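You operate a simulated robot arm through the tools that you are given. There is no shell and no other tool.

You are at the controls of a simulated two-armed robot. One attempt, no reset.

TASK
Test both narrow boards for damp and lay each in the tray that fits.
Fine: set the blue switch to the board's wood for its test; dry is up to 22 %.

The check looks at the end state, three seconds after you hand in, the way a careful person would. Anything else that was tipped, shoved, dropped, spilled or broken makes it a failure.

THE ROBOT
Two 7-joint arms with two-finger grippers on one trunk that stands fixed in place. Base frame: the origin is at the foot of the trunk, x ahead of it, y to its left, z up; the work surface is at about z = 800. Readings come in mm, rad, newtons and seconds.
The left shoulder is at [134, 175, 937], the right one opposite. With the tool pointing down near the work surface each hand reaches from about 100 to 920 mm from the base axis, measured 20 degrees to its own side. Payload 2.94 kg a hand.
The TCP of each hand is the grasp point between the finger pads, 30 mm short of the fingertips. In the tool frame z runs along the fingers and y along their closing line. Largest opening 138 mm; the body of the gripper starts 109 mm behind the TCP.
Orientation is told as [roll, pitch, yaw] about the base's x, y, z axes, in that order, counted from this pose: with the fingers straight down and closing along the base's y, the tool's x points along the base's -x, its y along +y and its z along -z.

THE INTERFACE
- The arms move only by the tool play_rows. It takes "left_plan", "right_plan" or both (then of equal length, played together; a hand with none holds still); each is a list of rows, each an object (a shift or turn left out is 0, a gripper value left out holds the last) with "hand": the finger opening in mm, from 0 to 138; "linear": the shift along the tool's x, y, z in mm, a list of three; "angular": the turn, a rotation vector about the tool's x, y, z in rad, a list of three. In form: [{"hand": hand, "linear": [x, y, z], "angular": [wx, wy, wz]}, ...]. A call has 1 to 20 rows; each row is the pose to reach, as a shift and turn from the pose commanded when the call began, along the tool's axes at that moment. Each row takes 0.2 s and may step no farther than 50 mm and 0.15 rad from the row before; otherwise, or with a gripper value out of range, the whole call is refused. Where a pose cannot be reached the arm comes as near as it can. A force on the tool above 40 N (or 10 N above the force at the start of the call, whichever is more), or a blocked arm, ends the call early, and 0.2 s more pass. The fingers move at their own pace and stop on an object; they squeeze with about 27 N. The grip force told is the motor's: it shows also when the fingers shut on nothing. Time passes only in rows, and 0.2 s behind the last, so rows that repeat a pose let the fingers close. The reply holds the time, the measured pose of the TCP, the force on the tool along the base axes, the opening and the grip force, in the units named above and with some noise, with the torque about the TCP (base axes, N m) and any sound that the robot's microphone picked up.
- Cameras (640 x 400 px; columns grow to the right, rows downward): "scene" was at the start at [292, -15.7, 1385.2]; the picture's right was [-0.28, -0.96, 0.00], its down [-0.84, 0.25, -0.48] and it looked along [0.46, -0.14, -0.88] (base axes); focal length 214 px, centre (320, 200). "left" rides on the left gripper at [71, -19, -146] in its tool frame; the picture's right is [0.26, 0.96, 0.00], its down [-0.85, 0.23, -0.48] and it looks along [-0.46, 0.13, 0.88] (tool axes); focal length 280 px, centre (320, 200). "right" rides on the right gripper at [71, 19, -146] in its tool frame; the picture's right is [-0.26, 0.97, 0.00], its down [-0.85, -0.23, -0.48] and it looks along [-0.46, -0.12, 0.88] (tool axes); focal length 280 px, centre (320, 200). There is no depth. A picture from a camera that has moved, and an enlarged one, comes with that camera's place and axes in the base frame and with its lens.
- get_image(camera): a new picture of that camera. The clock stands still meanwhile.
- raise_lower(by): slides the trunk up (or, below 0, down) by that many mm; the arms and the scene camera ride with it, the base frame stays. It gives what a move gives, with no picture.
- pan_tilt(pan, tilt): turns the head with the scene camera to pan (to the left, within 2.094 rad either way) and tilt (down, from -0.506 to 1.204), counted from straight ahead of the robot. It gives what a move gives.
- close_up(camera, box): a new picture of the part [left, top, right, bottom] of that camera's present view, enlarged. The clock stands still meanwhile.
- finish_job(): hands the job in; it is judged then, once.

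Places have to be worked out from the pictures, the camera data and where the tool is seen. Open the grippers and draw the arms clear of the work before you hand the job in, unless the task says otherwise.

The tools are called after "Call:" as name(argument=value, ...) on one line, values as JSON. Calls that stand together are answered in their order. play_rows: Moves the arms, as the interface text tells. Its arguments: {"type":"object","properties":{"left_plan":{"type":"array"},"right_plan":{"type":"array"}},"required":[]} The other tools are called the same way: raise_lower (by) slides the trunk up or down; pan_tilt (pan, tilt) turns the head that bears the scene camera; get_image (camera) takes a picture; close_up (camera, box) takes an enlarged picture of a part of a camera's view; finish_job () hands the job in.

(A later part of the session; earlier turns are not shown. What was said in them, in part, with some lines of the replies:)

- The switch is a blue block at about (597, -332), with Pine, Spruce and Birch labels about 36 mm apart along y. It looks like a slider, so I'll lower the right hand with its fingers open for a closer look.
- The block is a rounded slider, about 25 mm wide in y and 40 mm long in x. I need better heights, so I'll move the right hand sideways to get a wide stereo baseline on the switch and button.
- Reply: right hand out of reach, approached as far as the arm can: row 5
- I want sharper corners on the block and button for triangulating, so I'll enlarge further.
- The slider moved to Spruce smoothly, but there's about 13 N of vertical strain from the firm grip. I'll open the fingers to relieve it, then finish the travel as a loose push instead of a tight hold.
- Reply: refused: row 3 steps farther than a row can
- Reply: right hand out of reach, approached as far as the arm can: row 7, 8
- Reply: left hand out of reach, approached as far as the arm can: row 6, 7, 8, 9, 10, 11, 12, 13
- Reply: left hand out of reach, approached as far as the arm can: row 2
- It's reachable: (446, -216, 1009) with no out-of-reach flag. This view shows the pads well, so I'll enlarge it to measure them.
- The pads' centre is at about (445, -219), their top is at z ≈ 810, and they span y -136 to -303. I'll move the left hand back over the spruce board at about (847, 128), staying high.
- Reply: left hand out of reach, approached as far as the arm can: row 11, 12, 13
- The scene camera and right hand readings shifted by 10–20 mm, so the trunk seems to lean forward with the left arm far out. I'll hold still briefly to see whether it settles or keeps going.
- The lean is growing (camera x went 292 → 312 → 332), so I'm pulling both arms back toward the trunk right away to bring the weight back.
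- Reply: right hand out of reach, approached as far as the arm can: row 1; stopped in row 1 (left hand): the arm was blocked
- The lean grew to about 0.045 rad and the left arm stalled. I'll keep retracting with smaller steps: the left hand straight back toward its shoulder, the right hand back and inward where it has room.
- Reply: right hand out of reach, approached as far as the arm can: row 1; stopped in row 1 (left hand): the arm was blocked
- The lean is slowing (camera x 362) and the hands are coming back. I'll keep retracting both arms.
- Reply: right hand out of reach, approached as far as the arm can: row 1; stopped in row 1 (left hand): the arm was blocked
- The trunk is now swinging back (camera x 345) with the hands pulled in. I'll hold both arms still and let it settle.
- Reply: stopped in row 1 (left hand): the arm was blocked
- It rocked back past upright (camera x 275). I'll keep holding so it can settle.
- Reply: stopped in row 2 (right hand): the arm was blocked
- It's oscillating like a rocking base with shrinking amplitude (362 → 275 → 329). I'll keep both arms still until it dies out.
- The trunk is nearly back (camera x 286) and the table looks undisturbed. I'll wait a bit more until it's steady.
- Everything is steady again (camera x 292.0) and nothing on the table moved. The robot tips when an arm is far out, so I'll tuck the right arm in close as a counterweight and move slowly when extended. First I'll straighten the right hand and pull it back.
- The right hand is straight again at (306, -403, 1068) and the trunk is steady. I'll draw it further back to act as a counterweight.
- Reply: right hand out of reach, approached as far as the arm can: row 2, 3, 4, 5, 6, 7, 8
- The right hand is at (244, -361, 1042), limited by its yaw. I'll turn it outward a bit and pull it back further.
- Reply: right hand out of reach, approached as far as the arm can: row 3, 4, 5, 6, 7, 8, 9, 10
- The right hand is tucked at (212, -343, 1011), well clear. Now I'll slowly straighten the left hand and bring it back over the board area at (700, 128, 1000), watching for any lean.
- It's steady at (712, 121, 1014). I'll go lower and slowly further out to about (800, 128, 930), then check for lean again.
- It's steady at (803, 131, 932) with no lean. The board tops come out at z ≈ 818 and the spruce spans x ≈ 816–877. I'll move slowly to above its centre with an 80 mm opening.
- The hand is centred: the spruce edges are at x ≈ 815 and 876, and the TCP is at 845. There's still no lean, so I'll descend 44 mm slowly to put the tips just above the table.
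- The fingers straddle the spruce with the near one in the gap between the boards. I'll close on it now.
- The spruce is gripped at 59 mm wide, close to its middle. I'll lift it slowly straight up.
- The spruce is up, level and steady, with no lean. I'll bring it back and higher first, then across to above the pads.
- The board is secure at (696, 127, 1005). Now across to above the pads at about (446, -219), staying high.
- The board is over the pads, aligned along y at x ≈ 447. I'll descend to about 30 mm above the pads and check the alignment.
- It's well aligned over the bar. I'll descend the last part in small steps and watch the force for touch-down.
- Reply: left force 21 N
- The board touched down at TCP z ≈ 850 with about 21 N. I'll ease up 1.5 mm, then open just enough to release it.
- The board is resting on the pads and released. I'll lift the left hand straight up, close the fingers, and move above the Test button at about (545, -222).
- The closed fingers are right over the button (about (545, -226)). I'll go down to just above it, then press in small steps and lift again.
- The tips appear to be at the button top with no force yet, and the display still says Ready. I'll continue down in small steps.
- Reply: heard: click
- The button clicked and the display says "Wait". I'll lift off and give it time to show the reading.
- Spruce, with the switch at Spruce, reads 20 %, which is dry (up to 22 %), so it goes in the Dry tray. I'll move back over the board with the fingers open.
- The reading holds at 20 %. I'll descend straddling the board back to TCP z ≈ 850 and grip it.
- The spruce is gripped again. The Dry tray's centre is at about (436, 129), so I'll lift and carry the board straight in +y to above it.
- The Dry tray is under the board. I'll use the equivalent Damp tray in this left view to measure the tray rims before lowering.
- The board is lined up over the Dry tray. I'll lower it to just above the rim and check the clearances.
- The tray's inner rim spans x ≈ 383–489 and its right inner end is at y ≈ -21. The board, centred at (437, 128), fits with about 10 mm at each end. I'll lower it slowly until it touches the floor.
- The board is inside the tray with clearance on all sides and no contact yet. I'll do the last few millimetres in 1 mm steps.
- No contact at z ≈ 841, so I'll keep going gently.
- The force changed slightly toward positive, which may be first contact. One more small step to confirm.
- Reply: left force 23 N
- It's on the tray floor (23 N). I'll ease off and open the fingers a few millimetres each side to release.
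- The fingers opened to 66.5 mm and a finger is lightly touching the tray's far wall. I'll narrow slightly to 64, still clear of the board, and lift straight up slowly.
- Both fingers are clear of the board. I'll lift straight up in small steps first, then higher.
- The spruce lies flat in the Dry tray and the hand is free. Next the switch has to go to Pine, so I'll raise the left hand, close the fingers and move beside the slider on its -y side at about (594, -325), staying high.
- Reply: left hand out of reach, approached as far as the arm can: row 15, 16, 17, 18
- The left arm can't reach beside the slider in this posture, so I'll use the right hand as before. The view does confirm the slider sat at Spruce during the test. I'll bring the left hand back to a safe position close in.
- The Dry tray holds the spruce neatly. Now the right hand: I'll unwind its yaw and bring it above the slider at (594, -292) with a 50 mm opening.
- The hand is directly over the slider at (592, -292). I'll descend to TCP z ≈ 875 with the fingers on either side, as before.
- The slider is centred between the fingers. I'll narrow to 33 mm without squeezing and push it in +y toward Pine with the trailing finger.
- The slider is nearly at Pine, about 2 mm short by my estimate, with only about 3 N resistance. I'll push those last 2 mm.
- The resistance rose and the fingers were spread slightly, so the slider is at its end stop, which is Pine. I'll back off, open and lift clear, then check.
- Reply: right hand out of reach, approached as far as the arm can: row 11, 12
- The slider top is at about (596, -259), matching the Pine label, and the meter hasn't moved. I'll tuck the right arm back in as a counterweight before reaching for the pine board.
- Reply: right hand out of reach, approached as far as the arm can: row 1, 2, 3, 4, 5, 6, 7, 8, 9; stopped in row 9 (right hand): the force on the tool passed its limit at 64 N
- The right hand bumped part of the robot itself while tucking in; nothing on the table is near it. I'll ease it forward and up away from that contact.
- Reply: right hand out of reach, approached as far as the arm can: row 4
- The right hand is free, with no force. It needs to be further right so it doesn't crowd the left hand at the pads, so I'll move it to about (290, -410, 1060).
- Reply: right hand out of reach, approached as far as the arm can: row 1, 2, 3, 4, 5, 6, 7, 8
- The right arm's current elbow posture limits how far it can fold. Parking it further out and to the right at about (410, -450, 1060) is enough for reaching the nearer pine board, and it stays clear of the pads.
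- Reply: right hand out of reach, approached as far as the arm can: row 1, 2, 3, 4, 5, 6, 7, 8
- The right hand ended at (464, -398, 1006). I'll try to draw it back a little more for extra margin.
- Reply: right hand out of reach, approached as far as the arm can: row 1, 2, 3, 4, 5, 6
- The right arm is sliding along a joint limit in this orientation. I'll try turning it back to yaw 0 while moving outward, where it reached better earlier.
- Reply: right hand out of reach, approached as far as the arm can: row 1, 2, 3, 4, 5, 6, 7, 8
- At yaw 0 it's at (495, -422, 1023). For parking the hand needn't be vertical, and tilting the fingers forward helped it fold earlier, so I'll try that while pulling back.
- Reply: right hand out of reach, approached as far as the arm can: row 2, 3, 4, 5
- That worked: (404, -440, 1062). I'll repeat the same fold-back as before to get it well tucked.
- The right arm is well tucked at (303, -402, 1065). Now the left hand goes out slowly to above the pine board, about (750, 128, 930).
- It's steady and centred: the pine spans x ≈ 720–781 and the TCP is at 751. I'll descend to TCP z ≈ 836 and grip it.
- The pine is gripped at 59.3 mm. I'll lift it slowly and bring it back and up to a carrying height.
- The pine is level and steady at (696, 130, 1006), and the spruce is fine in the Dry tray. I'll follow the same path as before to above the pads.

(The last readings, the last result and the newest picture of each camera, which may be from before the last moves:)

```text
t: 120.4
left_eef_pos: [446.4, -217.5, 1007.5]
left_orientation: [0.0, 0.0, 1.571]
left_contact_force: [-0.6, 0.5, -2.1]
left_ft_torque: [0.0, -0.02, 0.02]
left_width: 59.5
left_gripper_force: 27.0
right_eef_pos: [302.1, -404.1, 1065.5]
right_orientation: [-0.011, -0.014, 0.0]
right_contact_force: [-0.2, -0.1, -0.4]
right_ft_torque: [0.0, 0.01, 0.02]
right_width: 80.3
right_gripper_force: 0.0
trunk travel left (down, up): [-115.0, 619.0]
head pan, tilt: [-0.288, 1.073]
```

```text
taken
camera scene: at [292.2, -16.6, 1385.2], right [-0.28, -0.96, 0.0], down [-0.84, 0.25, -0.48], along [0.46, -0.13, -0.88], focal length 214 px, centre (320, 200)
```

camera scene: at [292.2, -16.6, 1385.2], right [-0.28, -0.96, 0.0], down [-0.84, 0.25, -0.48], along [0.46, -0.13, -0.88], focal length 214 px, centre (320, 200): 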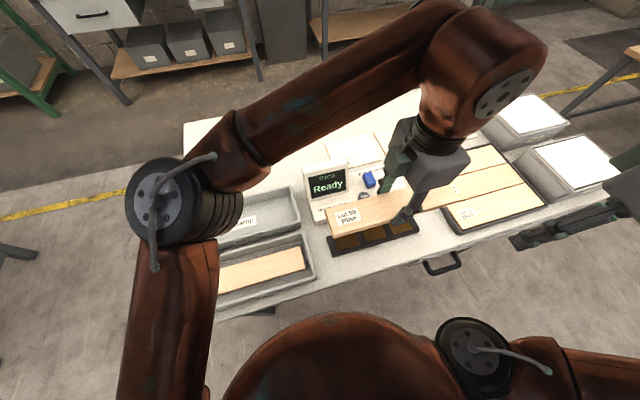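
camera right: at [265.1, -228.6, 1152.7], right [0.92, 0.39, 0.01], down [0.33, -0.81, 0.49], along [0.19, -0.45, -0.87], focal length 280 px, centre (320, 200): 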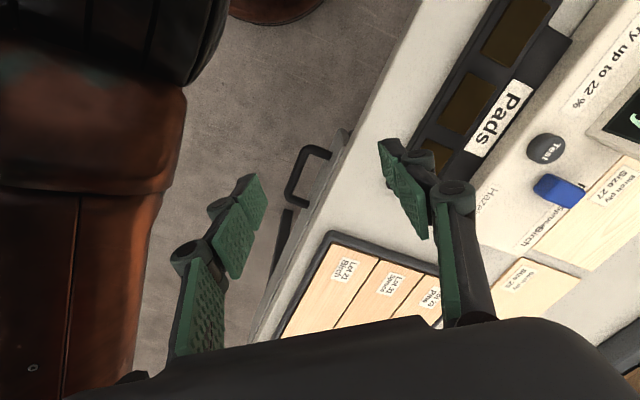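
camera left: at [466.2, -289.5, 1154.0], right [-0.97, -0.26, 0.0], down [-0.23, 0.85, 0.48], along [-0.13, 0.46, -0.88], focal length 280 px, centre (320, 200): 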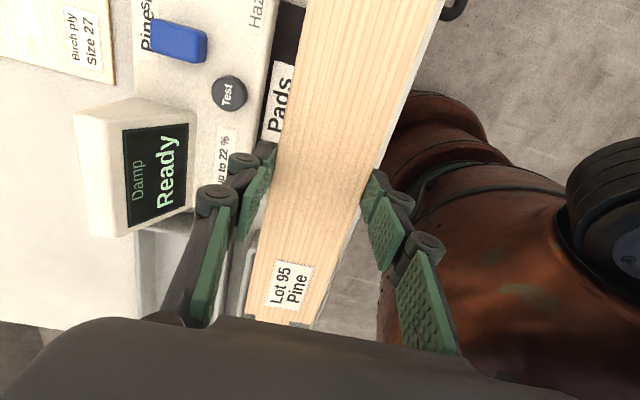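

It's aligned over the pads again, and the camera confirms the switch at Pine. I'll descend to just above the pads.

Call:
play_rows(left_plan=[{"hand": 50, "linear": [0, 0, 12]}, {"hand": 50, "linear": [0, 0, 34]}, {"hand": 50, "linear": [0, 0, 58]}, {"hand": 50, "linear": [0, 0, 82]}, {"hand": 50, "linear": [0, 0, 104]}, {"hand": 50, "linear": [0, 0, 122]}, {"hand": 50, "linear": [0, 0, 136]}, {"hand": 50, "linear": [0, 0, 146]}, {"hand": 50, "linear": [0, 0, 152]}, {"hand": 50, "linear": [0, 0, 154]}, {"hand": 50, "linear": [0, 0, 154]}])

Call:
get_image(camera="left")

Call:
close_up(camera="scene", box=[290, 150, 450, 270])

```text
t: 122.8
left_eef_pos: [445.6, -218.8, 853.4]
left_orientation: [-0.003, 0.002, 1.571]
left_contact_force: [4.9, -2.9, 20.3]
left_ft_torque: [-0.16, -0.16, 0.02]
left_width: 59.6
left_gripper_force: 27.5
right_eef_pos: [301.4, -403.2, 1064.7]
right_orientation: [-0.012, -0.014, 0.0]
right_contact_force: [-0.1, 0.0, -0.7]
right_ft_torque: [-0.03, 0.02, -0.02]
right_width: 80.1
right_gripper_force: 0.1
trunk travel left (down, up): [-115.0, 619.0]
head pan, tilt: [-0.288, 1.073]
```

```text
taken
camera left: at [465.4, -290.2, 1000.2], right [-0.96, -0.26, 0.0], down [-0.23, 0.85, 0.47], along [-0.12, 0.46, -0.88], focal length 280 px, centre (320, 200)
```

left: 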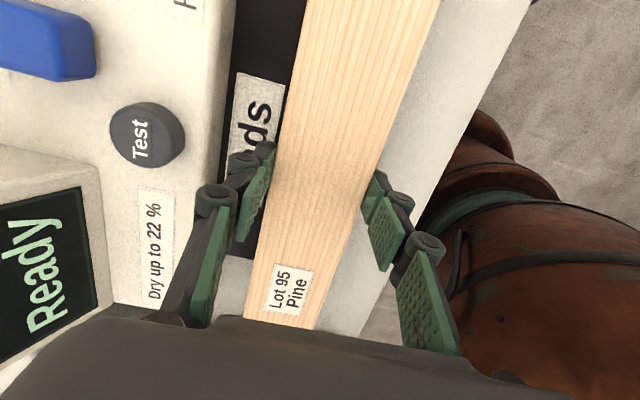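

```text
3.33 times, centred on (370, 210) of scene
camera zoom: at [291.3, -16.2, 1385.6], right [-0.28, -0.96, 0.0], down [-0.84, 0.25, -0.48], along [0.46, -0.14, -0.88], focal length 715 px, centre (153, 167)
```

zoom: 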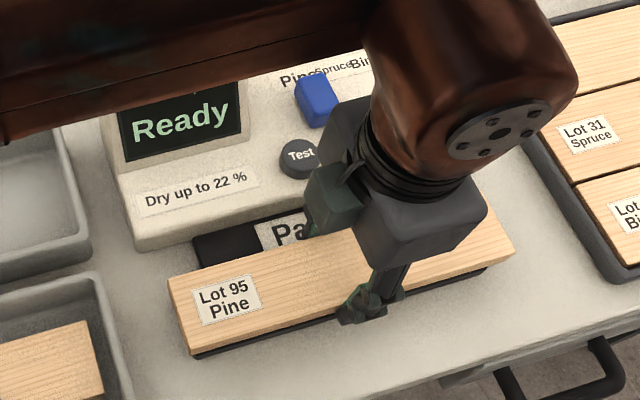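

The board has touched the pads (20 N). I'll ease up slightly, open the fingers, and check that it lies flat.

Call:
play_rows(left_plan=[{"hand": 50, "linear": [0, 0, -1]}, {"hand": 74, "linear": [0, 0, -1]}, {"hand": 74, "linear": [0, 0, -1]}, {"hand": 74, "linear": [0, 0, -1]}, {"hand": 74, "linear": [0, 0, -1]}])

Call:
close_up(camera="scene", box=[290, 150, 450, 270])

Call:
get_image(camera="left")

```text
t: 124.0
left_eef_pos: [446.4, -218.8, 853.6]
left_orientation: [0.0, -0.001, 1.571]
left_contact_force: [-0.5, -0.2, 0.0]
left_ft_torque: [-0.01, -0.02, 0.01]
left_width: 74.0
left_gripper_force: 0.1
right_eef_pos: [302.5, -403.2, 1065.6]
right_orientation: [-0.012, -0.013, -0.001]
right_contact_force: [0.2, 0.3, 0.0]
right_ft_torque: [-0.01, 0.01, 0.02]
right_width: 80.2
right_gripper_force: 0.1
trunk travel left (down, up): [-115.0, 619.0]
head pan, tilt: [-0.288, 1.073]
```

```text
3.33 times, centred on (370, 210) of scene
camera zoom: at [292.2, -16.6, 1385.2], right [-0.28, -0.96, 0.0], down [-0.84, 0.25, -0.48], along [0.46, -0.13, -0.88], focal length 715 px, centre (153, 167)
```

zoom: 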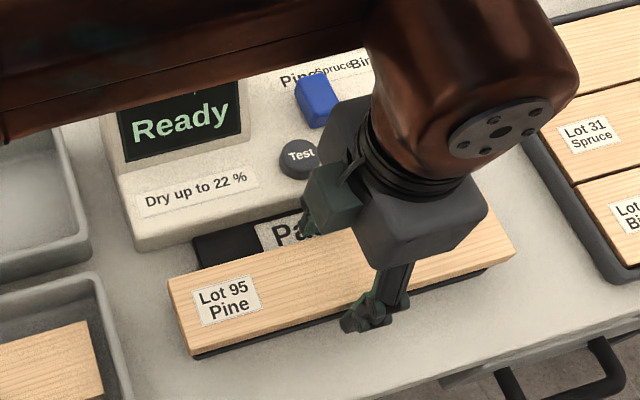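

```text
taken
camera left: at [466.2, -290.5, 1000.2], right [-0.97, -0.26, 0.0], down [-0.23, 0.85, 0.48], along [-0.13, 0.46, -0.88], focal length 280 px, centre (320, 200)
```

left: 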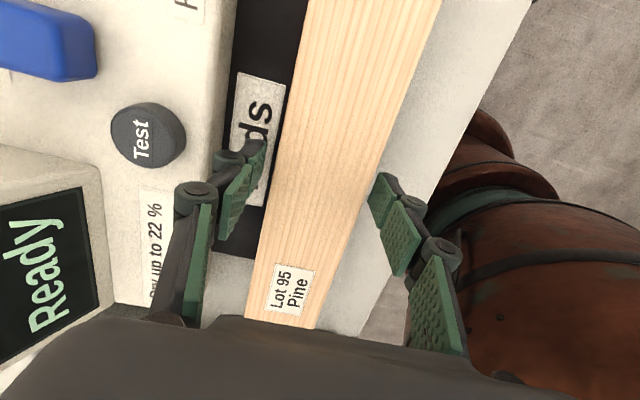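

The pine rests on the pads, released. I'll lift up, close the fingers and move over the Test button.

Call:
play_rows(left_plan=[{"hand": 74, "linear": [0, 0, -10]}, {"hand": 74, "linear": [0, 0, -30]}, {"hand": 74, "linear": [0, 0, -60]}, {"hand": 74, "linear": [0, 0, -82]}, {"hand": 40, "linear": [0, -20, -87]}, {"hand": 0, "linear": [2, -45, -87]}, {"hand": 0, "linear": [4, -70, -87]}, {"hand": 0, "linear": [6, -90, -87]}, {"hand": 0, "linear": [6, -98, -87]}, {"hand": 0, "linear": [6, -98, -87]}])

Call:
get_image(camera="left")

Call:
close_up(camera="scene", box=[290, 150, 450, 270])

```text
t: 126.2
left_eef_pos: [543.5, -224.8, 935.8]
left_orientation: [0.0, 0.001, 1.571]
left_contact_force: [0.4, 0.1, -0.6]
left_ft_torque: [-0.03, -0.01, -0.01]
left_width: 0.0
left_gripper_force: 27.5
right_eef_pos: [302.3, -404.6, 1065.8]
right_orientation: [-0.012, -0.014, 0.0]
right_contact_force: [-0.1, 0.3, 0.3]
right_ft_torque: [0.02, 0.0, 0.0]
right_width: 80.0
right_gripper_force: 0.0
trunk travel left (down, up): [-115.0, 619.0]
head pan, tilt: [-0.288, 1.073]
```

```text
taken
camera left: at [563.2, -296.3, 1083.7], right [-0.97, -0.26, 0.0], down [-0.23, 0.85, 0.48], along [-0.12, 0.46, -0.88], focal length 280 px, centre (320, 200)
```

left: 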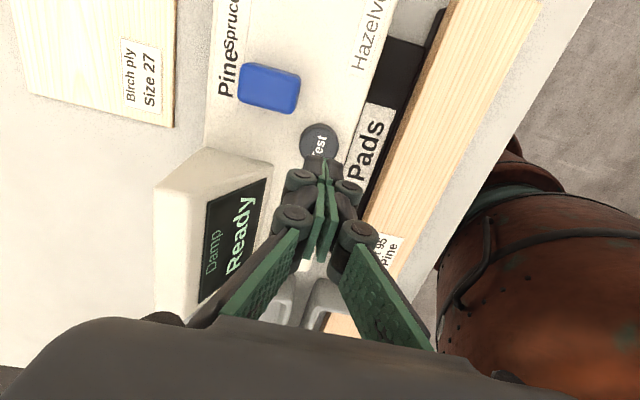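

```text
3.33 times, centred on (370, 210) of scene
camera zoom: at [292.1, -16.7, 1385.2], right [-0.28, -0.96, 0.0], down [-0.84, 0.25, -0.48], along [0.46, -0.13, -0.88], focal length 715 px, centre (153, 167)
```

zoom: 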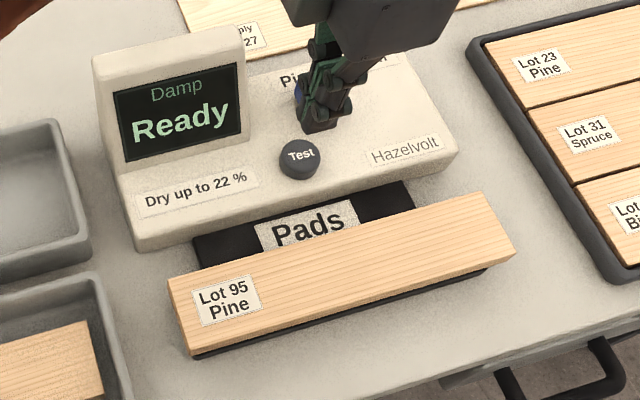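

It's right over the button, with the slider at Pine. I'll press gently as before.

Call:
play_rows(left_plan=[{"hand": 0, "linear": [1, -1, 15]}, {"hand": 0, "linear": [1, -1, 30]}, {"hand": 0, "linear": [1, -1, 42]}, {"hand": 0, "linear": [1, -1, 49]}, {"hand": 0, "linear": [1, -1, 53]}, {"hand": 0, "linear": [1, -1, 55]}])

Call:
close_up(camera="scene", box=[290, 150, 450, 270])

```text
t: 127.6
left_eef_pos: [543.0, -224.4, 886.2]
left_orientation: [0.0, -0.001, 1.571]
left_contact_force: [-0.3, 0.5, -0.3]
left_ft_torque: [0.02, -0.02, -0.01]
left_width: 0.0
left_gripper_force: 27.0
right_eef_pos: [303.3, -403.6, 1065.7]
right_orientation: [-0.011, -0.015, 0.0]
right_contact_force: [0.7, -0.3, -0.5]
right_ft_torque: [0.0, 0.01, 0.02]
right_width: 79.7
right_gripper_force: 0.1
trunk travel left (down, up): [-115.0, 619.0]
head pan, tilt: [-0.288, 1.073]
```

```text
3.33 times, centred on (370, 210) of scene
camera zoom: at [292.2, -16.7, 1385.2], right [-0.28, -0.96, 0.0], down [-0.84, 0.25, -0.48], along [0.46, -0.13, -0.88], focal length 715 px, centre (153, 167)
```

zoom: 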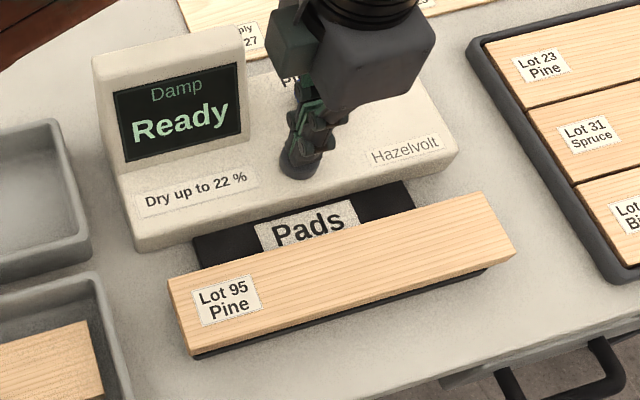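

The tips are just over the button at z 886 with no contact yet. I'll press down in small steps.

Call:
play_rows(left_plan=[{"hand": 0, "linear": [0, 0, 2]}, {"hand": 0, "linear": [0, 0, 4]}, {"hand": 0, "linear": [0, 0, 6]}, {"hand": 0, "linear": [0, 0, 8]}])

Call:
close_up(camera="scene", box=[290, 150, 450, 270])

```text
t: 128.6
left_eef_pos: [544.0, -223.7, 878.0]
left_orientation: [0.001, 0.0, 1.57]
left_contact_force: [0.9, 0.8, 2.2]
left_ft_torque: [0.02, -0.06, -0.01]
left_width: 0.1
left_gripper_force: 28.6
right_eef_pos: [302.4, -403.9, 1065.1]
right_orientation: [-0.01, -0.013, 0.001]
right_contact_force: [-0.6, 1.2, -0.3]
right_ft_torque: [-0.02, -0.01, 0.02]
right_width: 80.0
right_gripper_force: 0.0
trunk travel left (down, up): [-115.0, 619.0]
head pan, tilt: [-0.288, 1.073]
heard: click
```

```text
3.33 times, centred on (370, 210) of scene
camera zoom: at [292.0, -16.4, 1385.3], right [-0.28, -0.96, 0.0], down [-0.84, 0.25, -0.48], along [0.46, -0.14, -0.88], focal length 715 px, centre (153, 167)
```

zoom: 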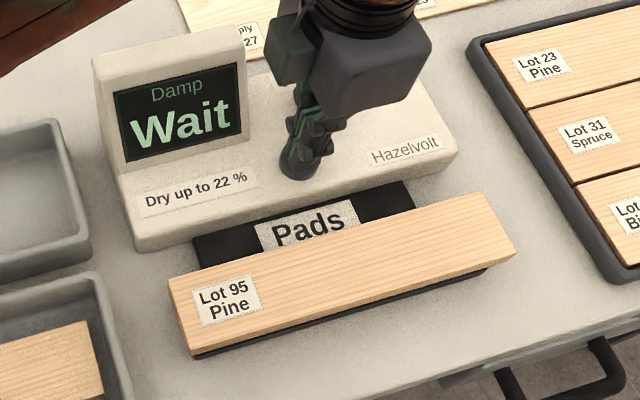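

It clicked and the display says "Wait". I'll lift off and read the result.

Call:
play_rows(left_plan=[{"hand": 0, "linear": [0, 0, -8]}, {"hand": 0, "linear": [0, 0, -30]}, {"hand": 0, "linear": [0, 0, -60]}, {"hand": 0, "linear": [0, 0, -78]}, {"hand": 0, "linear": [0, 0, -78]}])

Call:
close_up(camera="scene", box=[290, 150, 450, 270])

```text
t: 129.8
left_eef_pos: [542.4, -225.6, 956.6]
left_orientation: [0.002, 0.0, 1.571]
left_contact_force: [-0.1, 0.2, -0.6]
left_ft_torque: [0.01, -0.01, -0.01]
left_width: 0.0
left_gripper_force: 28.6
right_eef_pos: [303.3, -403.4, 1065.1]
right_orientation: [-0.013, -0.013, -0.001]
right_contact_force: [0.0, 0.1, 0.0]
right_ft_torque: [0.01, -0.01, -0.03]
right_width: 80.0
right_gripper_force: 0.0
trunk travel left (down, up): [-115.0, 619.0]
head pan, tilt: [-0.288, 1.073]
```

```text
3.33 times, centred on (370, 210) of scene
camera zoom: at [292.3, -16.7, 1385.1], right [-0.28, -0.96, 0.0], down [-0.84, 0.25, -0.48], along [0.46, -0.13, -0.88], focal length 715 px, centre (153, 167)
```

zoom: 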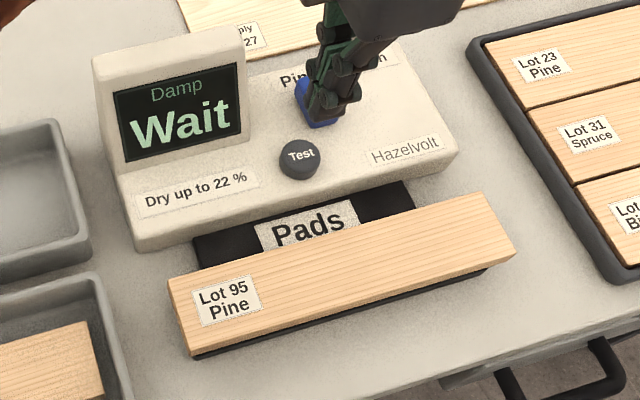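

It still says "Wait". I'll move back toward the board while the meter works, then read the display.

Call:
play_rows(left_plan=[{"hand": 30, "linear": [-2, 15, 0]}, {"hand": 78, "linear": [-4, 40, 0]}, {"hand": 78, "linear": [-6, 68, 0]}, {"hand": 78, "linear": [-7, 88, 0]}, {"hand": 78, "linear": [-7, 97, 0]}, {"hand": 78, "linear": [-7, 97, 0]}])

Call:
get_image(camera="left")

Call:
close_up(camera="scene", box=[290, 140, 450, 260])

```text
t: 131.2
left_eef_pos: [446.3, -218.5, 957.9]
left_orientation: [0.0, 0.001, 1.571]
left_contact_force: [0.1, -0.4, 0.3]
left_ft_torque: [-0.01, -0.02, 0.0]
left_width: 77.8
left_gripper_force: 0.1
right_eef_pos: [302.1, -403.5, 1065.5]
right_orientation: [-0.013, -0.015, 0.0]
right_contact_force: [-0.4, 0.4, -0.2]
right_ft_torque: [0.02, 0.01, 0.02]
right_width: 80.0
right_gripper_force: 0.1
trunk travel left (down, up): [-115.0, 619.0]
head pan, tilt: [-0.288, 1.073]
```

```text
taken
camera left: at [466.0, -289.0, 1104.7], right [-0.97, -0.26, 0.0], down [-0.23, 0.85, 0.48], along [-0.12, 0.46, -0.88], focal length 280 px, centre (320, 200)
```

left: 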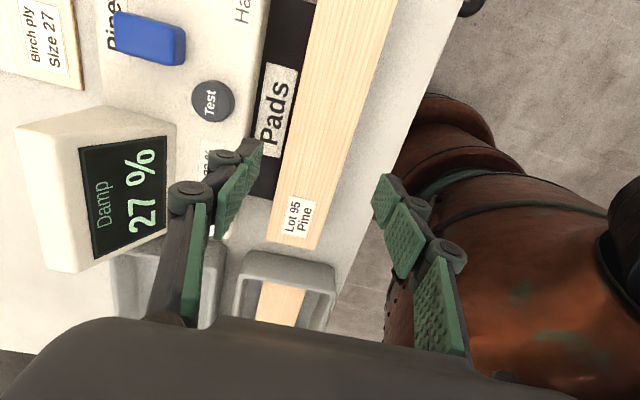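

```text
3.33 times, centred on (370, 200) of scene
camera zoom: at [292.2, -16.6, 1385.2], right [-0.28, -0.96, 0.0], down [-0.84, 0.25, -0.48], along [0.46, -0.13, -0.88], focal length 715 px, centre (153, 200)
```

zoom: 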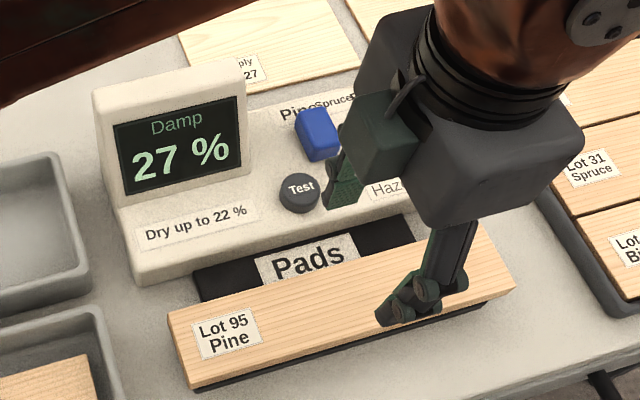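

Pine reads 27 %, above 22 %, so it goes in the Damp tray. I'll descend and grip it again.

Call:
play_rows(left_plan=[{"hand": 78, "linear": [0, 0, 20]}, {"hand": 78, "linear": [0, 0, 45]}, {"hand": 78, "linear": [0, 0, 70]}, {"hand": 78, "linear": [0, 0, 90]}, {"hand": 78, "linear": [0, 0, 101]}, {"hand": 78, "linear": [0, 0, 106]}, {"hand": 50, "linear": [0, 0, 106]}, {"hand": 50, "linear": [0, 0, 106]}, {"hand": 50, "linear": [0, 0, 106]}, {"hand": 50, "linear": [0, 0, 106]}])

Call:
get_image(camera="left")

```text
t: 133.4
left_eef_pos: [445.6, -219.9, 850.2]
left_orientation: [-0.001, 0.001, 1.57]
left_contact_force: [-1.0, -0.1, 0.6]
left_ft_torque: [-0.03, -0.03, 0.01]
left_width: 59.1
left_gripper_force: 27.2
right_eef_pos: [301.3, -403.2, 1065.5]
right_orientation: [-0.013, -0.014, 0.0]
right_contact_force: [-0.2, -0.3, -0.5]
right_ft_torque: [0.01, 0.02, -0.03]
right_width: 80.0
right_gripper_force: 0.1
trunk travel left (down, up): [-115.0, 619.0]
head pan, tilt: [-0.288, 1.073]
```

```text
taken
camera left: at [466.2, -291.1, 996.5], right [-0.97, -0.26, 0.0], down [-0.23, 0.85, 0.48], along [-0.13, 0.46, -0.88], focal length 280 px, centre (320, 200)
```

left: 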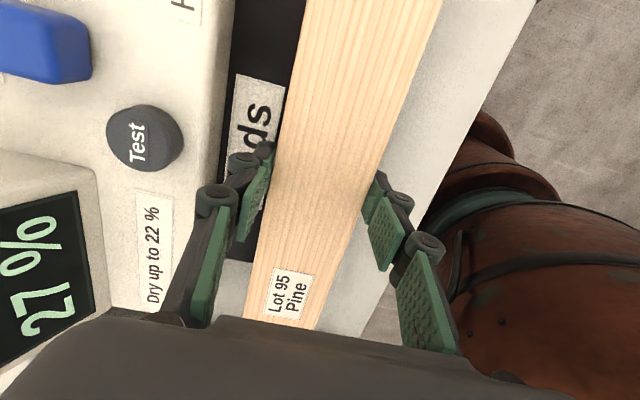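

The pine is gripped. I'll lift it high, clear of the display, and carry it to above the Damp tray at about (583, 128).

Call:
play_rows(left_plan=[{"hand": 50, "linear": [0, 0, -6]}, {"hand": 50, "linear": [0, 0, -22]}, {"hand": 50, "linear": [0, 0, -48]}, {"hand": 50, "linear": [0, 0, -78]}, {"hand": 50, "linear": [0, 0, -108]}, {"hand": 50, "linear": [-6, -2, -134]}, {"hand": 50, "linear": [-22, -9, -150]}, {"hand": 50, "linear": [-48, -19, -155]}, {"hand": 50, "linear": [-80, -31, -155]}, {"hand": 50, "linear": [-114, -45, -155]}, {"hand": 50, "linear": [-148, -58, -155]}, {"hand": 50, "linear": [-182, -72, -155]}, {"hand": 50, "linear": [-216, -85, -155]}, {"hand": 50, "linear": [-250, -98, -155]}, {"hand": 50, "linear": [-284, -112, -155]}, {"hand": 50, "linear": [-314, -124, -155]}, {"hand": 50, "linear": [-336, -132, -155]}, {"hand": 50, "linear": [-346, -136, -155]}, {"hand": 50, "linear": [-348, -137, -155]}, {"hand": 50, "linear": [-348, -137, -155]}])

Call:
get_image(camera="left")

Call:
get_image(camera="scene")

```text
t: 137.6
left_eef_pos: [584.7, 133.1, 1003.0]
left_orientation: [0.0, 0.0, 1.571]
left_contact_force: [0.2, 0.5, -1.4]
left_ft_torque: [0.0, 0.0, -0.01]
left_width: 59.0
left_gripper_force: 26.8
right_eef_pos: [301.9, -402.7, 1065.6]
right_orientation: [-0.013, -0.013, 0.001]
right_contact_force: [0.0, 0.9, 1.3]
right_ft_torque: [-0.03, 0.0, 0.01]
right_width: 80.1
right_gripper_force: 0.1
trunk travel left (down, up): [-115.0, 619.0]
head pan, tilt: [-0.288, 1.073]
```

```text
taken
camera left: at [604.5, 60.5, 1150.3], right [-0.97, -0.26, 0.0], down [-0.23, 0.85, 0.48], along [-0.13, 0.46, -0.88], focal length 280 px, centre (320, 200)
```

left: 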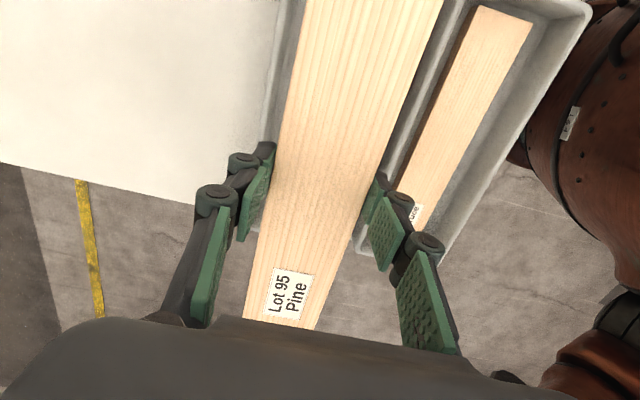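

```text
taken
camera scene: at [292.1, -15.9, 1385.2], right [-0.28, -0.96, 0.0], down [-0.84, 0.25, -0.48], along [0.46, -0.14, -0.88], focal length 214 px, centre (320, 200)
```

scene: 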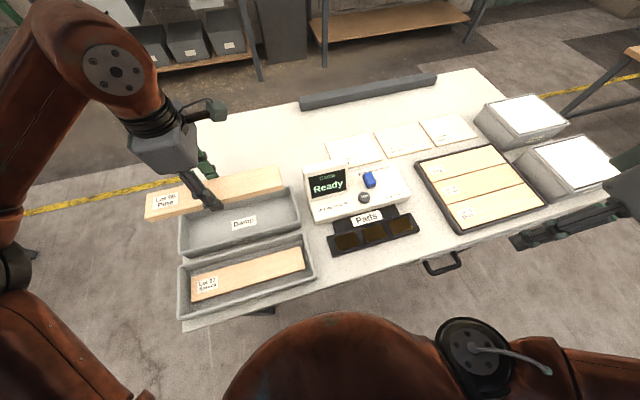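

The y reading looks a bit off (133). I'll take a second reading and zoom in on both trays to refine the Damp tray's centre.

Call:
play_rows(left_plan=[{"hand": 50}, {"hand": 50}])

Call:
close_up(camera="scene", box=[170, 180, 330, 320])

Call:
close_up(camera="left", box=[340, 0, 600, 260])

```text
t: 138.2
left_eef_pos: [583.8, 130.3, 1004.0]
left_orientation: [0.0, -0.001, 1.569]
left_contact_force: [0.2, -0.4, -1.6]
left_ft_torque: [-0.01, 0.03, 0.01]
left_width: 59.5
left_gripper_force: 26.8
right_eef_pos: [300.9, -403.2, 1065.1]
right_orientation: [-0.014, -0.014, 0.0]
right_contact_force: [-0.7, 0.5, -1.0]
right_ft_torque: [0.0, -0.01, 0.0]
right_width: 79.9
right_gripper_force: 0.2
trunk travel left (down, up): [-115.0, 619.0]
head pan, tilt: [-0.288, 1.073]
```

```text
2.86 times, centred on (250, 250) of scene
camera zoom: at [292.1, -15.8, 1385.2], right [-0.28, -0.96, 0.0], down [-0.84, 0.25, -0.48], along [0.46, -0.14, -0.88], focal length 613 px, centre (520, 57)
```

zoom: 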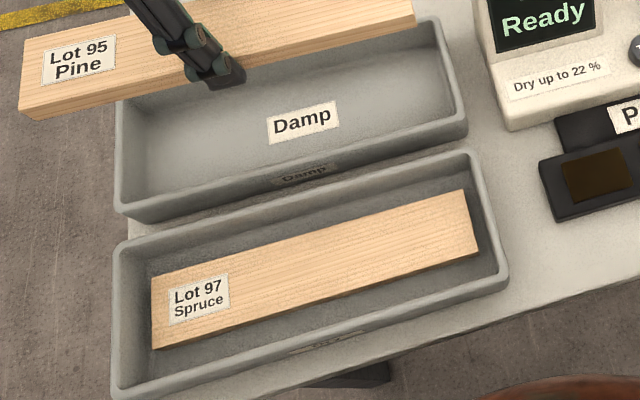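

```text
1.54 times, centred on (470, 130) of left
camera zoom: at [604.4, 60.4, 1150.3], right [-0.97, -0.26, 0.0], down [-0.23, 0.85, 0.48], along [-0.12, 0.46, -0.88], focal length 431 px, centre (89, 308)
```

zoom: 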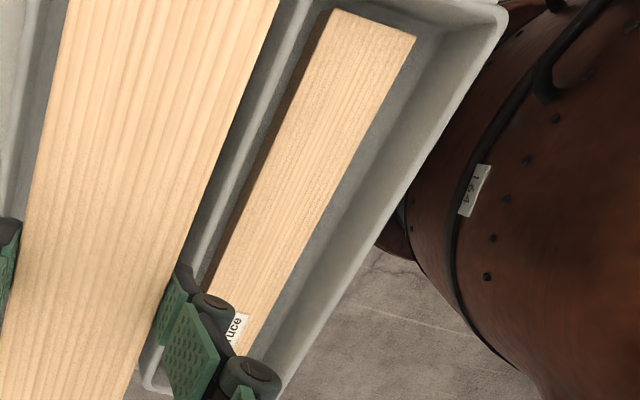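

The Damp tray's centre comes out at about (583, 131), and the held board is centred on it to within about 2 mm. I'll lower it to just above the rim and look again.

Call:
play_rows(left_plan=[{"hand": 50, "linear": [-1, 1, 12]}, {"hand": 50, "linear": [-1, 1, 32]}, {"hand": 50, "linear": [-1, 1, 55]}, {"hand": 50, "linear": [-1, 1, 78]}, {"hand": 50, "linear": [-1, 1, 96]}, {"hand": 50, "linear": [-1, 1, 108]}, {"hand": 50, "linear": [-1, 1, 114]}, {"hand": 50, "linear": [-1, 1, 114]}])

Call:
get_image(camera="left")

Call:
close_up(camera="scene", box=[170, 150, 330, 290])

```text
t: 140.0
left_eef_pos: [583.7, 132.3, 890.4]
left_orientation: [0.001, 0.0, 1.57]
left_contact_force: [0.3, 0.5, -1.7]
left_ft_torque: [0.0, -0.01, 0.0]
left_width: 59.2
left_gripper_force: 27.2
right_eef_pos: [302.5, -402.9, 1065.7]
right_orientation: [-0.013, -0.014, -0.001]
right_contact_force: [-0.2, 0.5, -0.5]
right_ft_torque: [0.02, -0.02, -0.02]
right_width: 80.0
right_gripper_force: 0.0
trunk travel left (down, up): [-115.0, 619.0]
head pan, tilt: [-0.288, 1.073]
```

```text
taken
camera left: at [603.7, 60.9, 1036.4], right [-0.97, -0.26, 0.0], down [-0.23, 0.85, 0.48], along [-0.12, 0.46, -0.88], focal length 280 px, centre (320, 200)
```

left: 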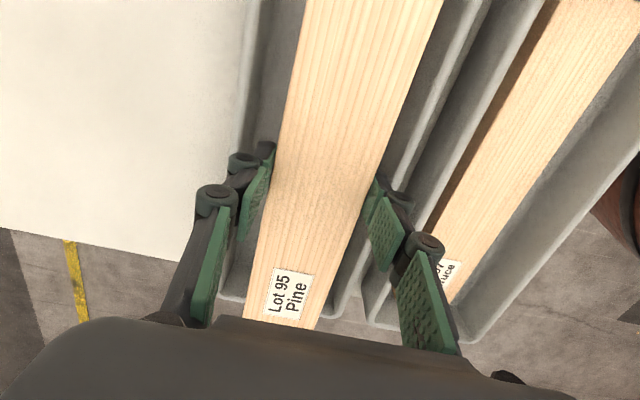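

```text
2.86 times, centred on (250, 220) of scene
camera zoom: at [292.0, -15.8, 1385.3], right [-0.28, -0.96, 0.0], down [-0.84, 0.25, -0.48], along [0.46, -0.14, -0.88], focal length 613 px, centre (520, 143)
```

zoom: 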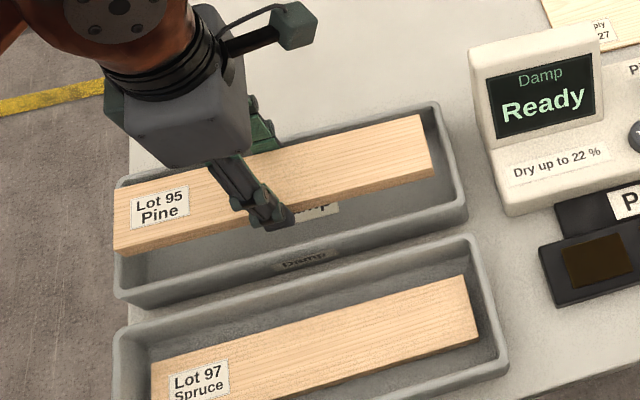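

It's aligned, with about 10 mm clear at each end. I'll lower it into the tray, slowing down near the floor.

Call:
play_rows(left_plan=[{"hand": 50, "linear": [0, 0, 10]}, {"hand": 50, "linear": [0, 0, 22]}, {"hand": 50, "linear": [0, 0, 34]}, {"hand": 50, "linear": [0, 0, 43]}, {"hand": 50, "linear": [0, 0, 48]}, {"hand": 50, "linear": [0, 0, 50]}])

Call:
close_up(camera="scene", box=[170, 150, 330, 290])

Call:
get_image(camera="left")

```text
t: 141.4
left_eef_pos: [581.8, 132.2, 840.2]
left_orientation: [0.0, 0.001, 1.571]
left_contact_force: [0.4, 0.4, -1.2]
left_ft_torque: [0.01, 0.02, -0.02]
left_width: 59.5
left_gripper_force: 26.9
right_eef_pos: [301.8, -402.0, 1065.7]
right_orientation: [-0.012, -0.016, -0.001]
right_contact_force: [0.2, 0.8, 0.5]
right_ft_torque: [-0.03, -0.01, 0.02]
right_width: 80.0
right_gripper_force: 0.0
trunk travel left (down, up): [-115.0, 619.0]
head pan, tilt: [-0.288, 1.073]
```

```text
2.86 times, centred on (250, 220) of scene
camera zoom: at [292.1, -15.8, 1385.2], right [-0.28, -0.96, 0.0], down [-0.84, 0.25, -0.48], along [0.46, -0.14, -0.88], focal length 613 px, centre (520, 143)
```

zoom: 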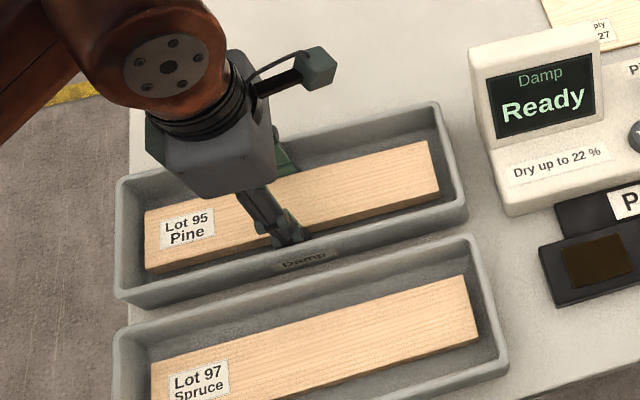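

```text
taken
camera left: at [602.1, 60.5, 986.9], right [-0.97, -0.26, 0.0], down [-0.23, 0.85, 0.48], along [-0.12, 0.46, -0.88], focal length 280 px, centre (320, 200)
```

left: 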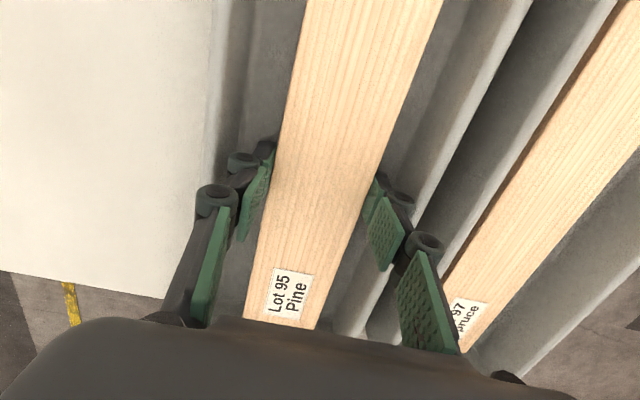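

It's inside the tray and clear all around. I'll do the final lowering in about 1 mm steps until it touches.

Call:
play_rows(left_plan=[{"hand": 50, "linear": [0, 0, 1]}, {"hand": 50, "linear": [0, 0, 2]}, {"hand": 50, "linear": [0, 0, 3]}, {"hand": 50, "linear": [0, 0, 3]}])

```text
t: 142.4
left_eef_pos: [583.0, 133.3, 837.9]
left_orientation: [-0.001, -0.002, 1.57]
left_contact_force: [-0.2, -0.2, -1.2]
left_ft_torque: [0.01, -0.02, 0.05]
left_width: 58.9
left_gripper_force: 27.1
right_eef_pos: [303.0, -401.6, 1064.9]
right_orientation: [-0.012, -0.015, 0.002]
right_contact_force: [-0.5, -0.4, 1.1]
right_ft_torque: [-0.02, -0.02, 0.0]
right_width: 80.1
right_gripper_force: 0.0
trunk travel left (down, up): [-115.0, 619.0]
head pan, tilt: [-0.288, 1.073]
```

Call:
play_rows(left_plan=[{"hand": 50, "linear": [0, 0, 0.8]}, {"hand": 50, "linear": [0, 0, 1.6]}, {"hand": 50, "linear": [0, 0, 1.6]}])

```text
t: 143.2
left_eef_pos: [583.2, 131.4, 834.4]
left_orientation: [0.0, 0.0, 1.571]
left_contact_force: [0.2, -0.4, -1.8]
left_ft_torque: [0.02, -0.03, -0.02]
left_width: 59.5
left_gripper_force: 26.8
right_eef_pos: [302.8, -403.5, 1066.9]
right_orientation: [-0.013, -0.015, -0.001]
right_contact_force: [0.7, 0.1, -1.3]
right_ft_torque: [0.0, 0.02, 0.0]
right_width: 79.9
right_gripper_force: 0.0
trunk travel left (down, up): [-115.0, 619.0]
head pan, tilt: [-0.288, 1.073]
```

Call:
play_rows(left_plan=[{"hand": 50, "linear": [0, 0, 0.7]}, {"hand": 50, "linear": [0, 0, 1.4]}, {"hand": 50, "linear": [0, 0, 1.4]}])

```text
t: 144.0
left_eef_pos: [582.8, 132.9, 835.3]
left_orientation: [-0.002, 0.002, 1.572]
left_contact_force: [3.7, -1.0, 5.5]
left_ft_torque: [0.02, 0.11, 0.05]
left_width: 59.2
left_gripper_force: 27.4
right_eef_pos: [302.2, -403.0, 1065.0]
right_orientation: [-0.011, -0.015, -0.002]
right_contact_force: [0.2, -0.8, -0.5]
right_ft_torque: [0.0, 0.01, 0.01]
right_width: 79.8
right_gripper_force: 0.2
trunk travel left (down, up): [-115.0, 619.0]
head pan, tilt: [-0.288, 1.073]
```

There's light contact (about 6 N) with a small sideways component. I'll look closely to see whether it's the board on the floor or a finger on the wall.

Call:
close_up(camera="left", box=[180, 100, 460, 320])

Call:
close_up(camera="scene", box=[200, 170, 310, 260])

```text
1.82 times, centred on (320, 210) of left
camera zoom: at [602.2, 60.3, 982.0], right [-0.96, -0.26, 0.0], down [-0.23, 0.85, 0.47], along [-0.12, 0.46, -0.88], focal length 510 px, centre (320, 182)
```

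zoom: 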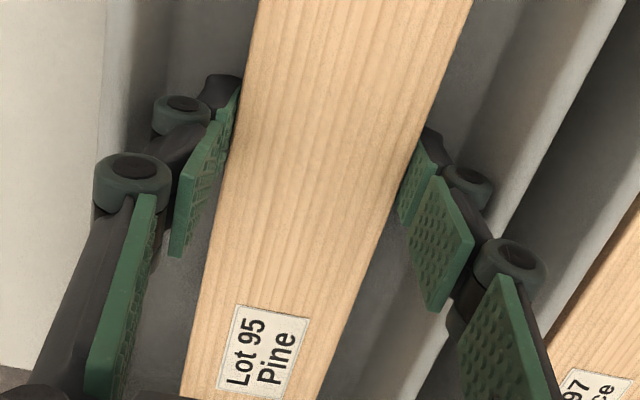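

```text
4.44 times, centred on (255, 215) of scene
camera zoom: at [291.7, -16.1, 1385.4], right [-0.28, -0.96, 0.0], down [-0.84, 0.25, -0.48], along [0.46, -0.14, -0.88], focal length 953 px, centre (609, 133)
```

zoom: 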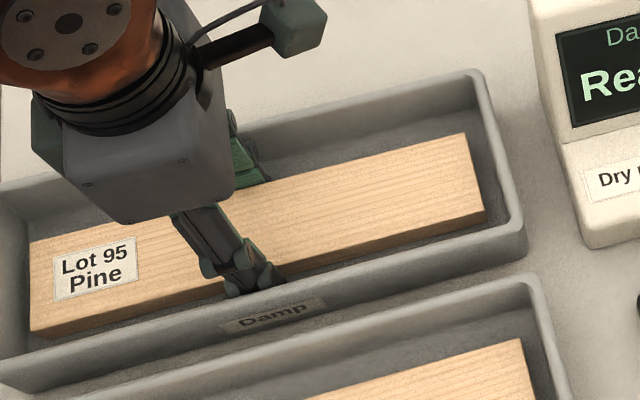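

The near finger looks close to the near wall. I'll shift 3 mm in +x, away from that wall, then continue down.

Call:
play_rows(left_plan=[{"hand": 50, "linear": [0, 0, -1]}, {"hand": 50, "linear": [0, -1.5, -1]}, {"hand": 50, "linear": [0, -3, -1]}, {"hand": 50, "linear": [0, -3, -1]}])

```text
t: 145.0
left_eef_pos: [584.7, 129.7, 835.9]
left_orientation: [0.001, 0.001, 1.57]
left_contact_force: [-3.2, 1.9, 5.1]
left_ft_torque: [0.07, 0.04, 0.0]
left_width: 59.2
left_gripper_force: 26.8
right_eef_pos: [301.1, -403.6, 1066.0]
right_orientation: [-0.011, -0.013, 0.0]
right_contact_force: [0.5, -0.2, 0.4]
right_ft_torque: [0.01, -0.01, -0.03]
right_width: 79.8
right_gripper_force: 0.0
trunk travel left (down, up): [-115.0, 619.0]
head pan, tilt: [-0.288, 1.073]
```

The sideways force reversed with the motion, which is friction of the board dragging on the floor, so it's down. I'll open the fingers a little to release it.

Call:
play_rows(left_plan=[{"hand": 65, "linear": [0, 0, 0]}, {"hand": 65, "linear": [0, 0, 0]}, {"hand": 65, "linear": [0, 0, 0]}])

Call:
close_up(camera="left", box=[180, 100, 460, 320])

Call:
close_up(camera="scene", box=[170, 150, 330, 290])

```text
t: 145.8
left_eef_pos: [584.5, 130.2, 835.2]
left_orientation: [-0.001, -0.001, 1.57]
left_contact_force: [-1.3, -0.6, 1.3]
left_ft_torque: [-0.01, -0.02, -0.03]
left_width: 64.9
left_gripper_force: 0.0
right_eef_pos: [300.2, -401.7, 1066.6]
right_orientation: [-0.012, -0.013, 0.0]
right_contact_force: [0.4, 0.1, -0.1]
right_ft_torque: [0.03, -0.01, 0.01]
right_width: 80.0
right_gripper_force: 0.2
trunk travel left (down, up): [-115.0, 619.0]
head pan, tilt: [-0.288, 1.073]
```

```text
1.82 times, centred on (320, 210) of left
camera zoom: at [604.6, 58.3, 981.5], right [-0.97, -0.26, 0.0], down [-0.23, 0.85, 0.48], along [-0.12, 0.46, -0.88], focal length 510 px, centre (320, 182)
```

zoom: 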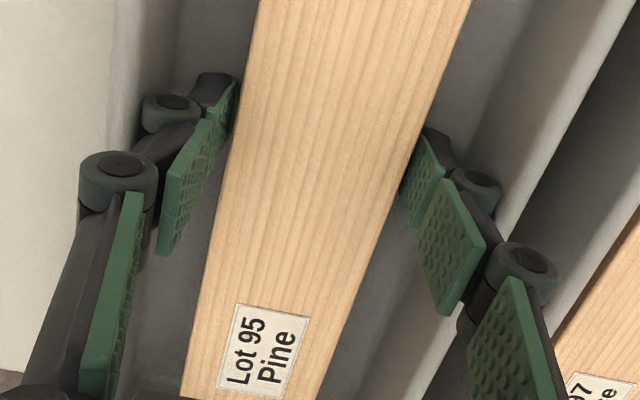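

```text
2.86 times, centred on (250, 220) of scene
camera zoom: at [291.9, -15.9, 1385.3], right [-0.28, -0.96, 0.0], down [-0.84, 0.25, -0.48], along [0.46, -0.14, -0.88], focal length 613 px, centre (520, 143)
```

zoom: 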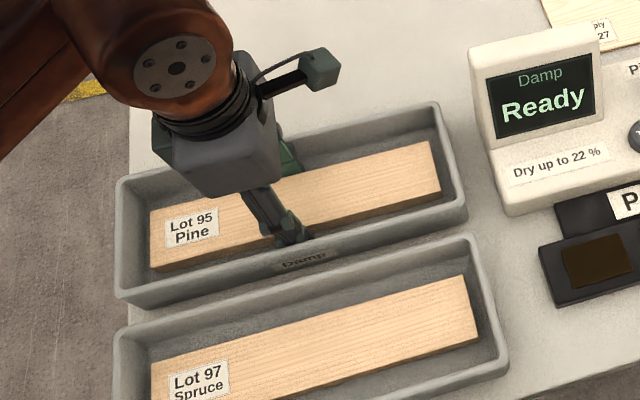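

The fingers are open at 65 mm with a thin gap on the near side. I'll centre by 1 mm and lift straight up slowly, checking the board stays put.

Call:
play_rows(left_plan=[{"hand": 66, "linear": [0, 1, 0]}, {"hand": 66, "linear": [0, 1, -1]}, {"hand": 66, "linear": [0, 1, -4]}, {"hand": 66, "linear": [0, 1, -9]}, {"hand": 66, "linear": [0, 1, -16]}, {"hand": 66, "linear": [0, 1, -16]}])

Call:
get_image(camera="left")

Call:
close_up(camera="scene", box=[170, 150, 330, 290])

```text
t: 147.2
left_eef_pos: [585.0, 132.3, 852.7]
left_orientation: [0.001, 0.0, 1.57]
left_contact_force: [0.3, -0.7, -0.1]
left_ft_torque: [0.01, 0.02, -0.01]
left_width: 66.2
left_gripper_force: 0.1
right_eef_pos: [301.8, -402.2, 1066.1]
right_orientation: [-0.012, -0.013, 0.001]
right_contact_force: [0.6, 0.6, 0.5]
right_ft_torque: [0.02, -0.02, -0.02]
right_width: 80.0
right_gripper_force: 0.1
trunk travel left (down, up): [-115.0, 619.0]
head pan, tilt: [-0.288, 1.073]
```

```text
taken
camera left: at [605.2, 60.4, 998.6], right [-0.97, -0.26, 0.0], down [-0.23, 0.85, 0.48], along [-0.13, 0.46, -0.88], focal length 280 px, centre (320, 200)
```

left: 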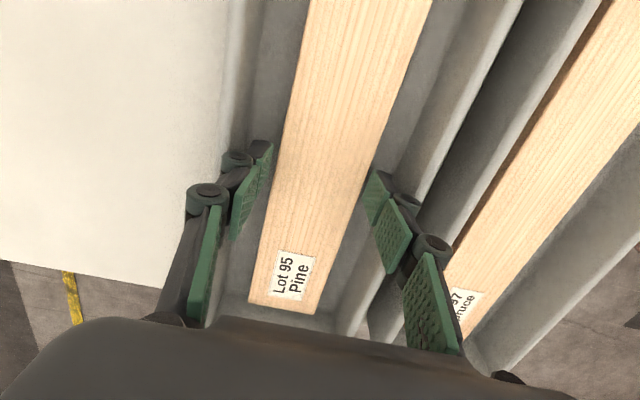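

```text
2.86 times, centred on (250, 220) of scene
camera zoom: at [292.0, -15.8, 1385.2], right [-0.28, -0.96, 0.0], down [-0.84, 0.25, -0.48], along [0.46, -0.14, -0.88], focal length 613 px, centre (520, 143)
```

zoom: 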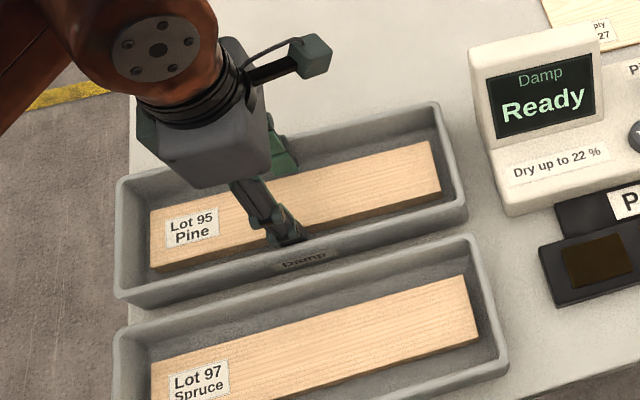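

The pine stays flat in the Damp tray and the hand is free. I'll lift straight up, then draw the left arm back to its starting area with the gripper open.

Call:
play_rows(left_plan=[{"hand": 66, "linear": [0, 0, -15]}, {"hand": 66, "linear": [0, 0, -40]}, {"hand": 80, "linear": [0, 0, -75]}, {"hand": 100, "linear": [0, 0, -110]}, {"hand": 120, "linear": [-5, 12, -140]}, {"hand": 130, "linear": [-14, 32, -170]}, {"hand": 130, "linear": [-24, 55, -200]}, {"hand": 130, "linear": [-34, 78, -225]}, {"hand": 130, "linear": [-42, 97, -245]}, {"hand": 130, "linear": [-46, 107, -258]}, {"hand": 130, "linear": [-46, 107, -258]}])

Call:
get_image(camera="scene")

Call:
get_image(camera="left")

```text
t: 149.6
left_eef_pos: [479.2, 179.4, 1107.2]
left_orientation: [0.002, -0.001, 1.57]
left_contact_force: [0.2, -0.3, 0.5]
left_ft_torque: [0.0, -0.01, -0.03]
left_width: 129.7
left_gripper_force: 0.0
right_eef_pos: [303.1, -404.1, 1065.7]
right_orientation: [-0.01, -0.015, 0.0]
right_contact_force: [-0.3, 0.1, -0.3]
right_ft_torque: [-0.01, 0.03, -0.01]
right_width: 80.1
right_gripper_force: 0.1
trunk travel left (down, up): [-115.0, 619.0]
head pan, tilt: [-0.288, 1.073]
```

```text
taken
camera scene: at [292.2, -15.8, 1385.1], right [-0.28, -0.96, 0.0], down [-0.84, 0.25, -0.48], along [0.46, -0.14, -0.88], focal length 214 px, centre (320, 200)
```

scene: 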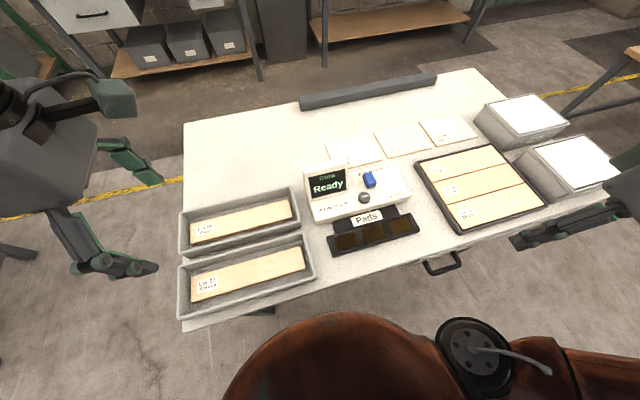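

```text
taken
camera left: at [498.5, 108.6, 1255.4], right [-0.97, -0.26, 0.0], down [-0.23, 0.85, 0.48], along [-0.13, 0.46, -0.88], focal length 280 px, centre (320, 200)
```

left: 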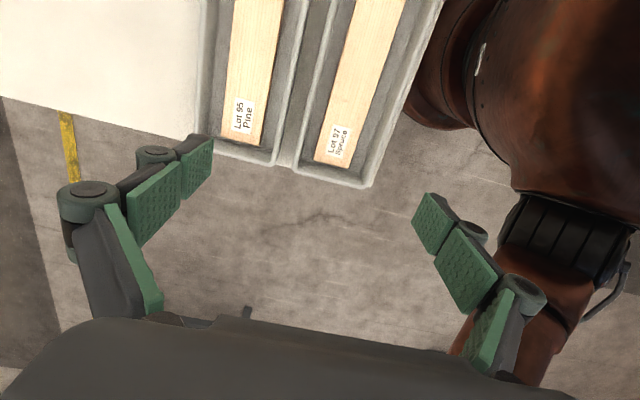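

Both arms are clear and the grippers are open. One last close look at the trays and the rest of the table before handing in.

Call:
close_up(camera="scene", box=[170, 170, 330, 330])

Call:
close_up(camera="scene", box=[290, 80, 630, 280])

```text
2.50 times, centred on (250, 250) of scene
camera zoom: at [292.2, -15.8, 1385.1], right [-0.28, -0.96, 0.0], down [-0.84, 0.25, -0.48], along [0.46, -0.14, -0.88], focal length 536 px, centre (495, 75)
```

zoom: 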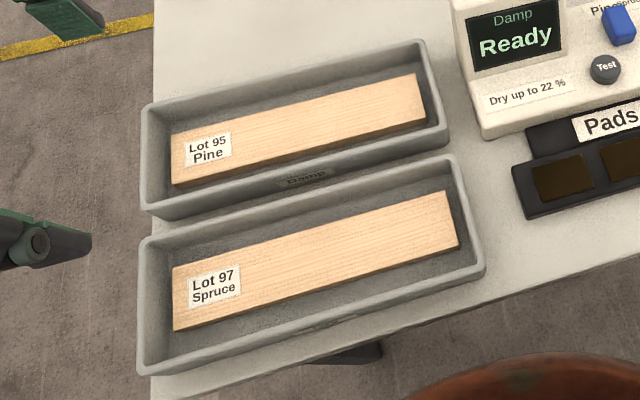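

```text
1.88 times, centred on (460, 180) of scene
camera zoom: at [292.2, -15.8, 1385.1], right [-0.28, -0.96, 0.0], down [-0.84, 0.25, -0.48], along [0.46, -0.14, -0.88], focal length 404 px, centre (56, 238)
```

zoom: 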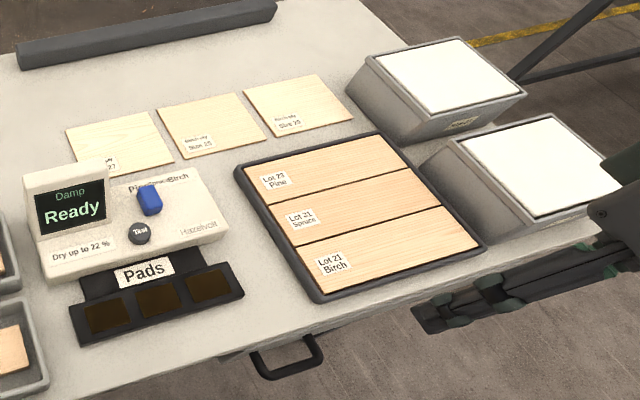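

The pine (27 %, damp) lies flat in the Damp tray and the spruce (20 %, dry) lies flat in the Dry tray. Nothing else looks disturbed, and both arms are clear with open grippers, so I'm handing the job in.

Call:
finish_job()

```text
The job is handed in.
```

I tested both narrow boards with the blue switch set to each board's wood, laid each in its tray, and handed the job in.

| Board | Switch set to | Reading | Tray |
|---|---|---|---|
| Lot 97 Spruce | Spruce | 20 % | Dry |
| Lot 95 Pine | Pine | 27 % | Damp |

- **Final check:** in the last pictures both boards lie flat in their trays and nothing else on the table looks moved. Both arms are drawn clear with open grippers, and the switch is left at Pine.
- **Robot lean:** before I picked up any board, the robot leaned forward and rocked when the left arm was far out with the right arm also extended. I pulled both arms back until it settled, and nothing on the table moved.
- **Right hand bump:** later, while folding in, the right hand hit something at 64 N, most likely the robot's own arm. It was well clear of the table objects.
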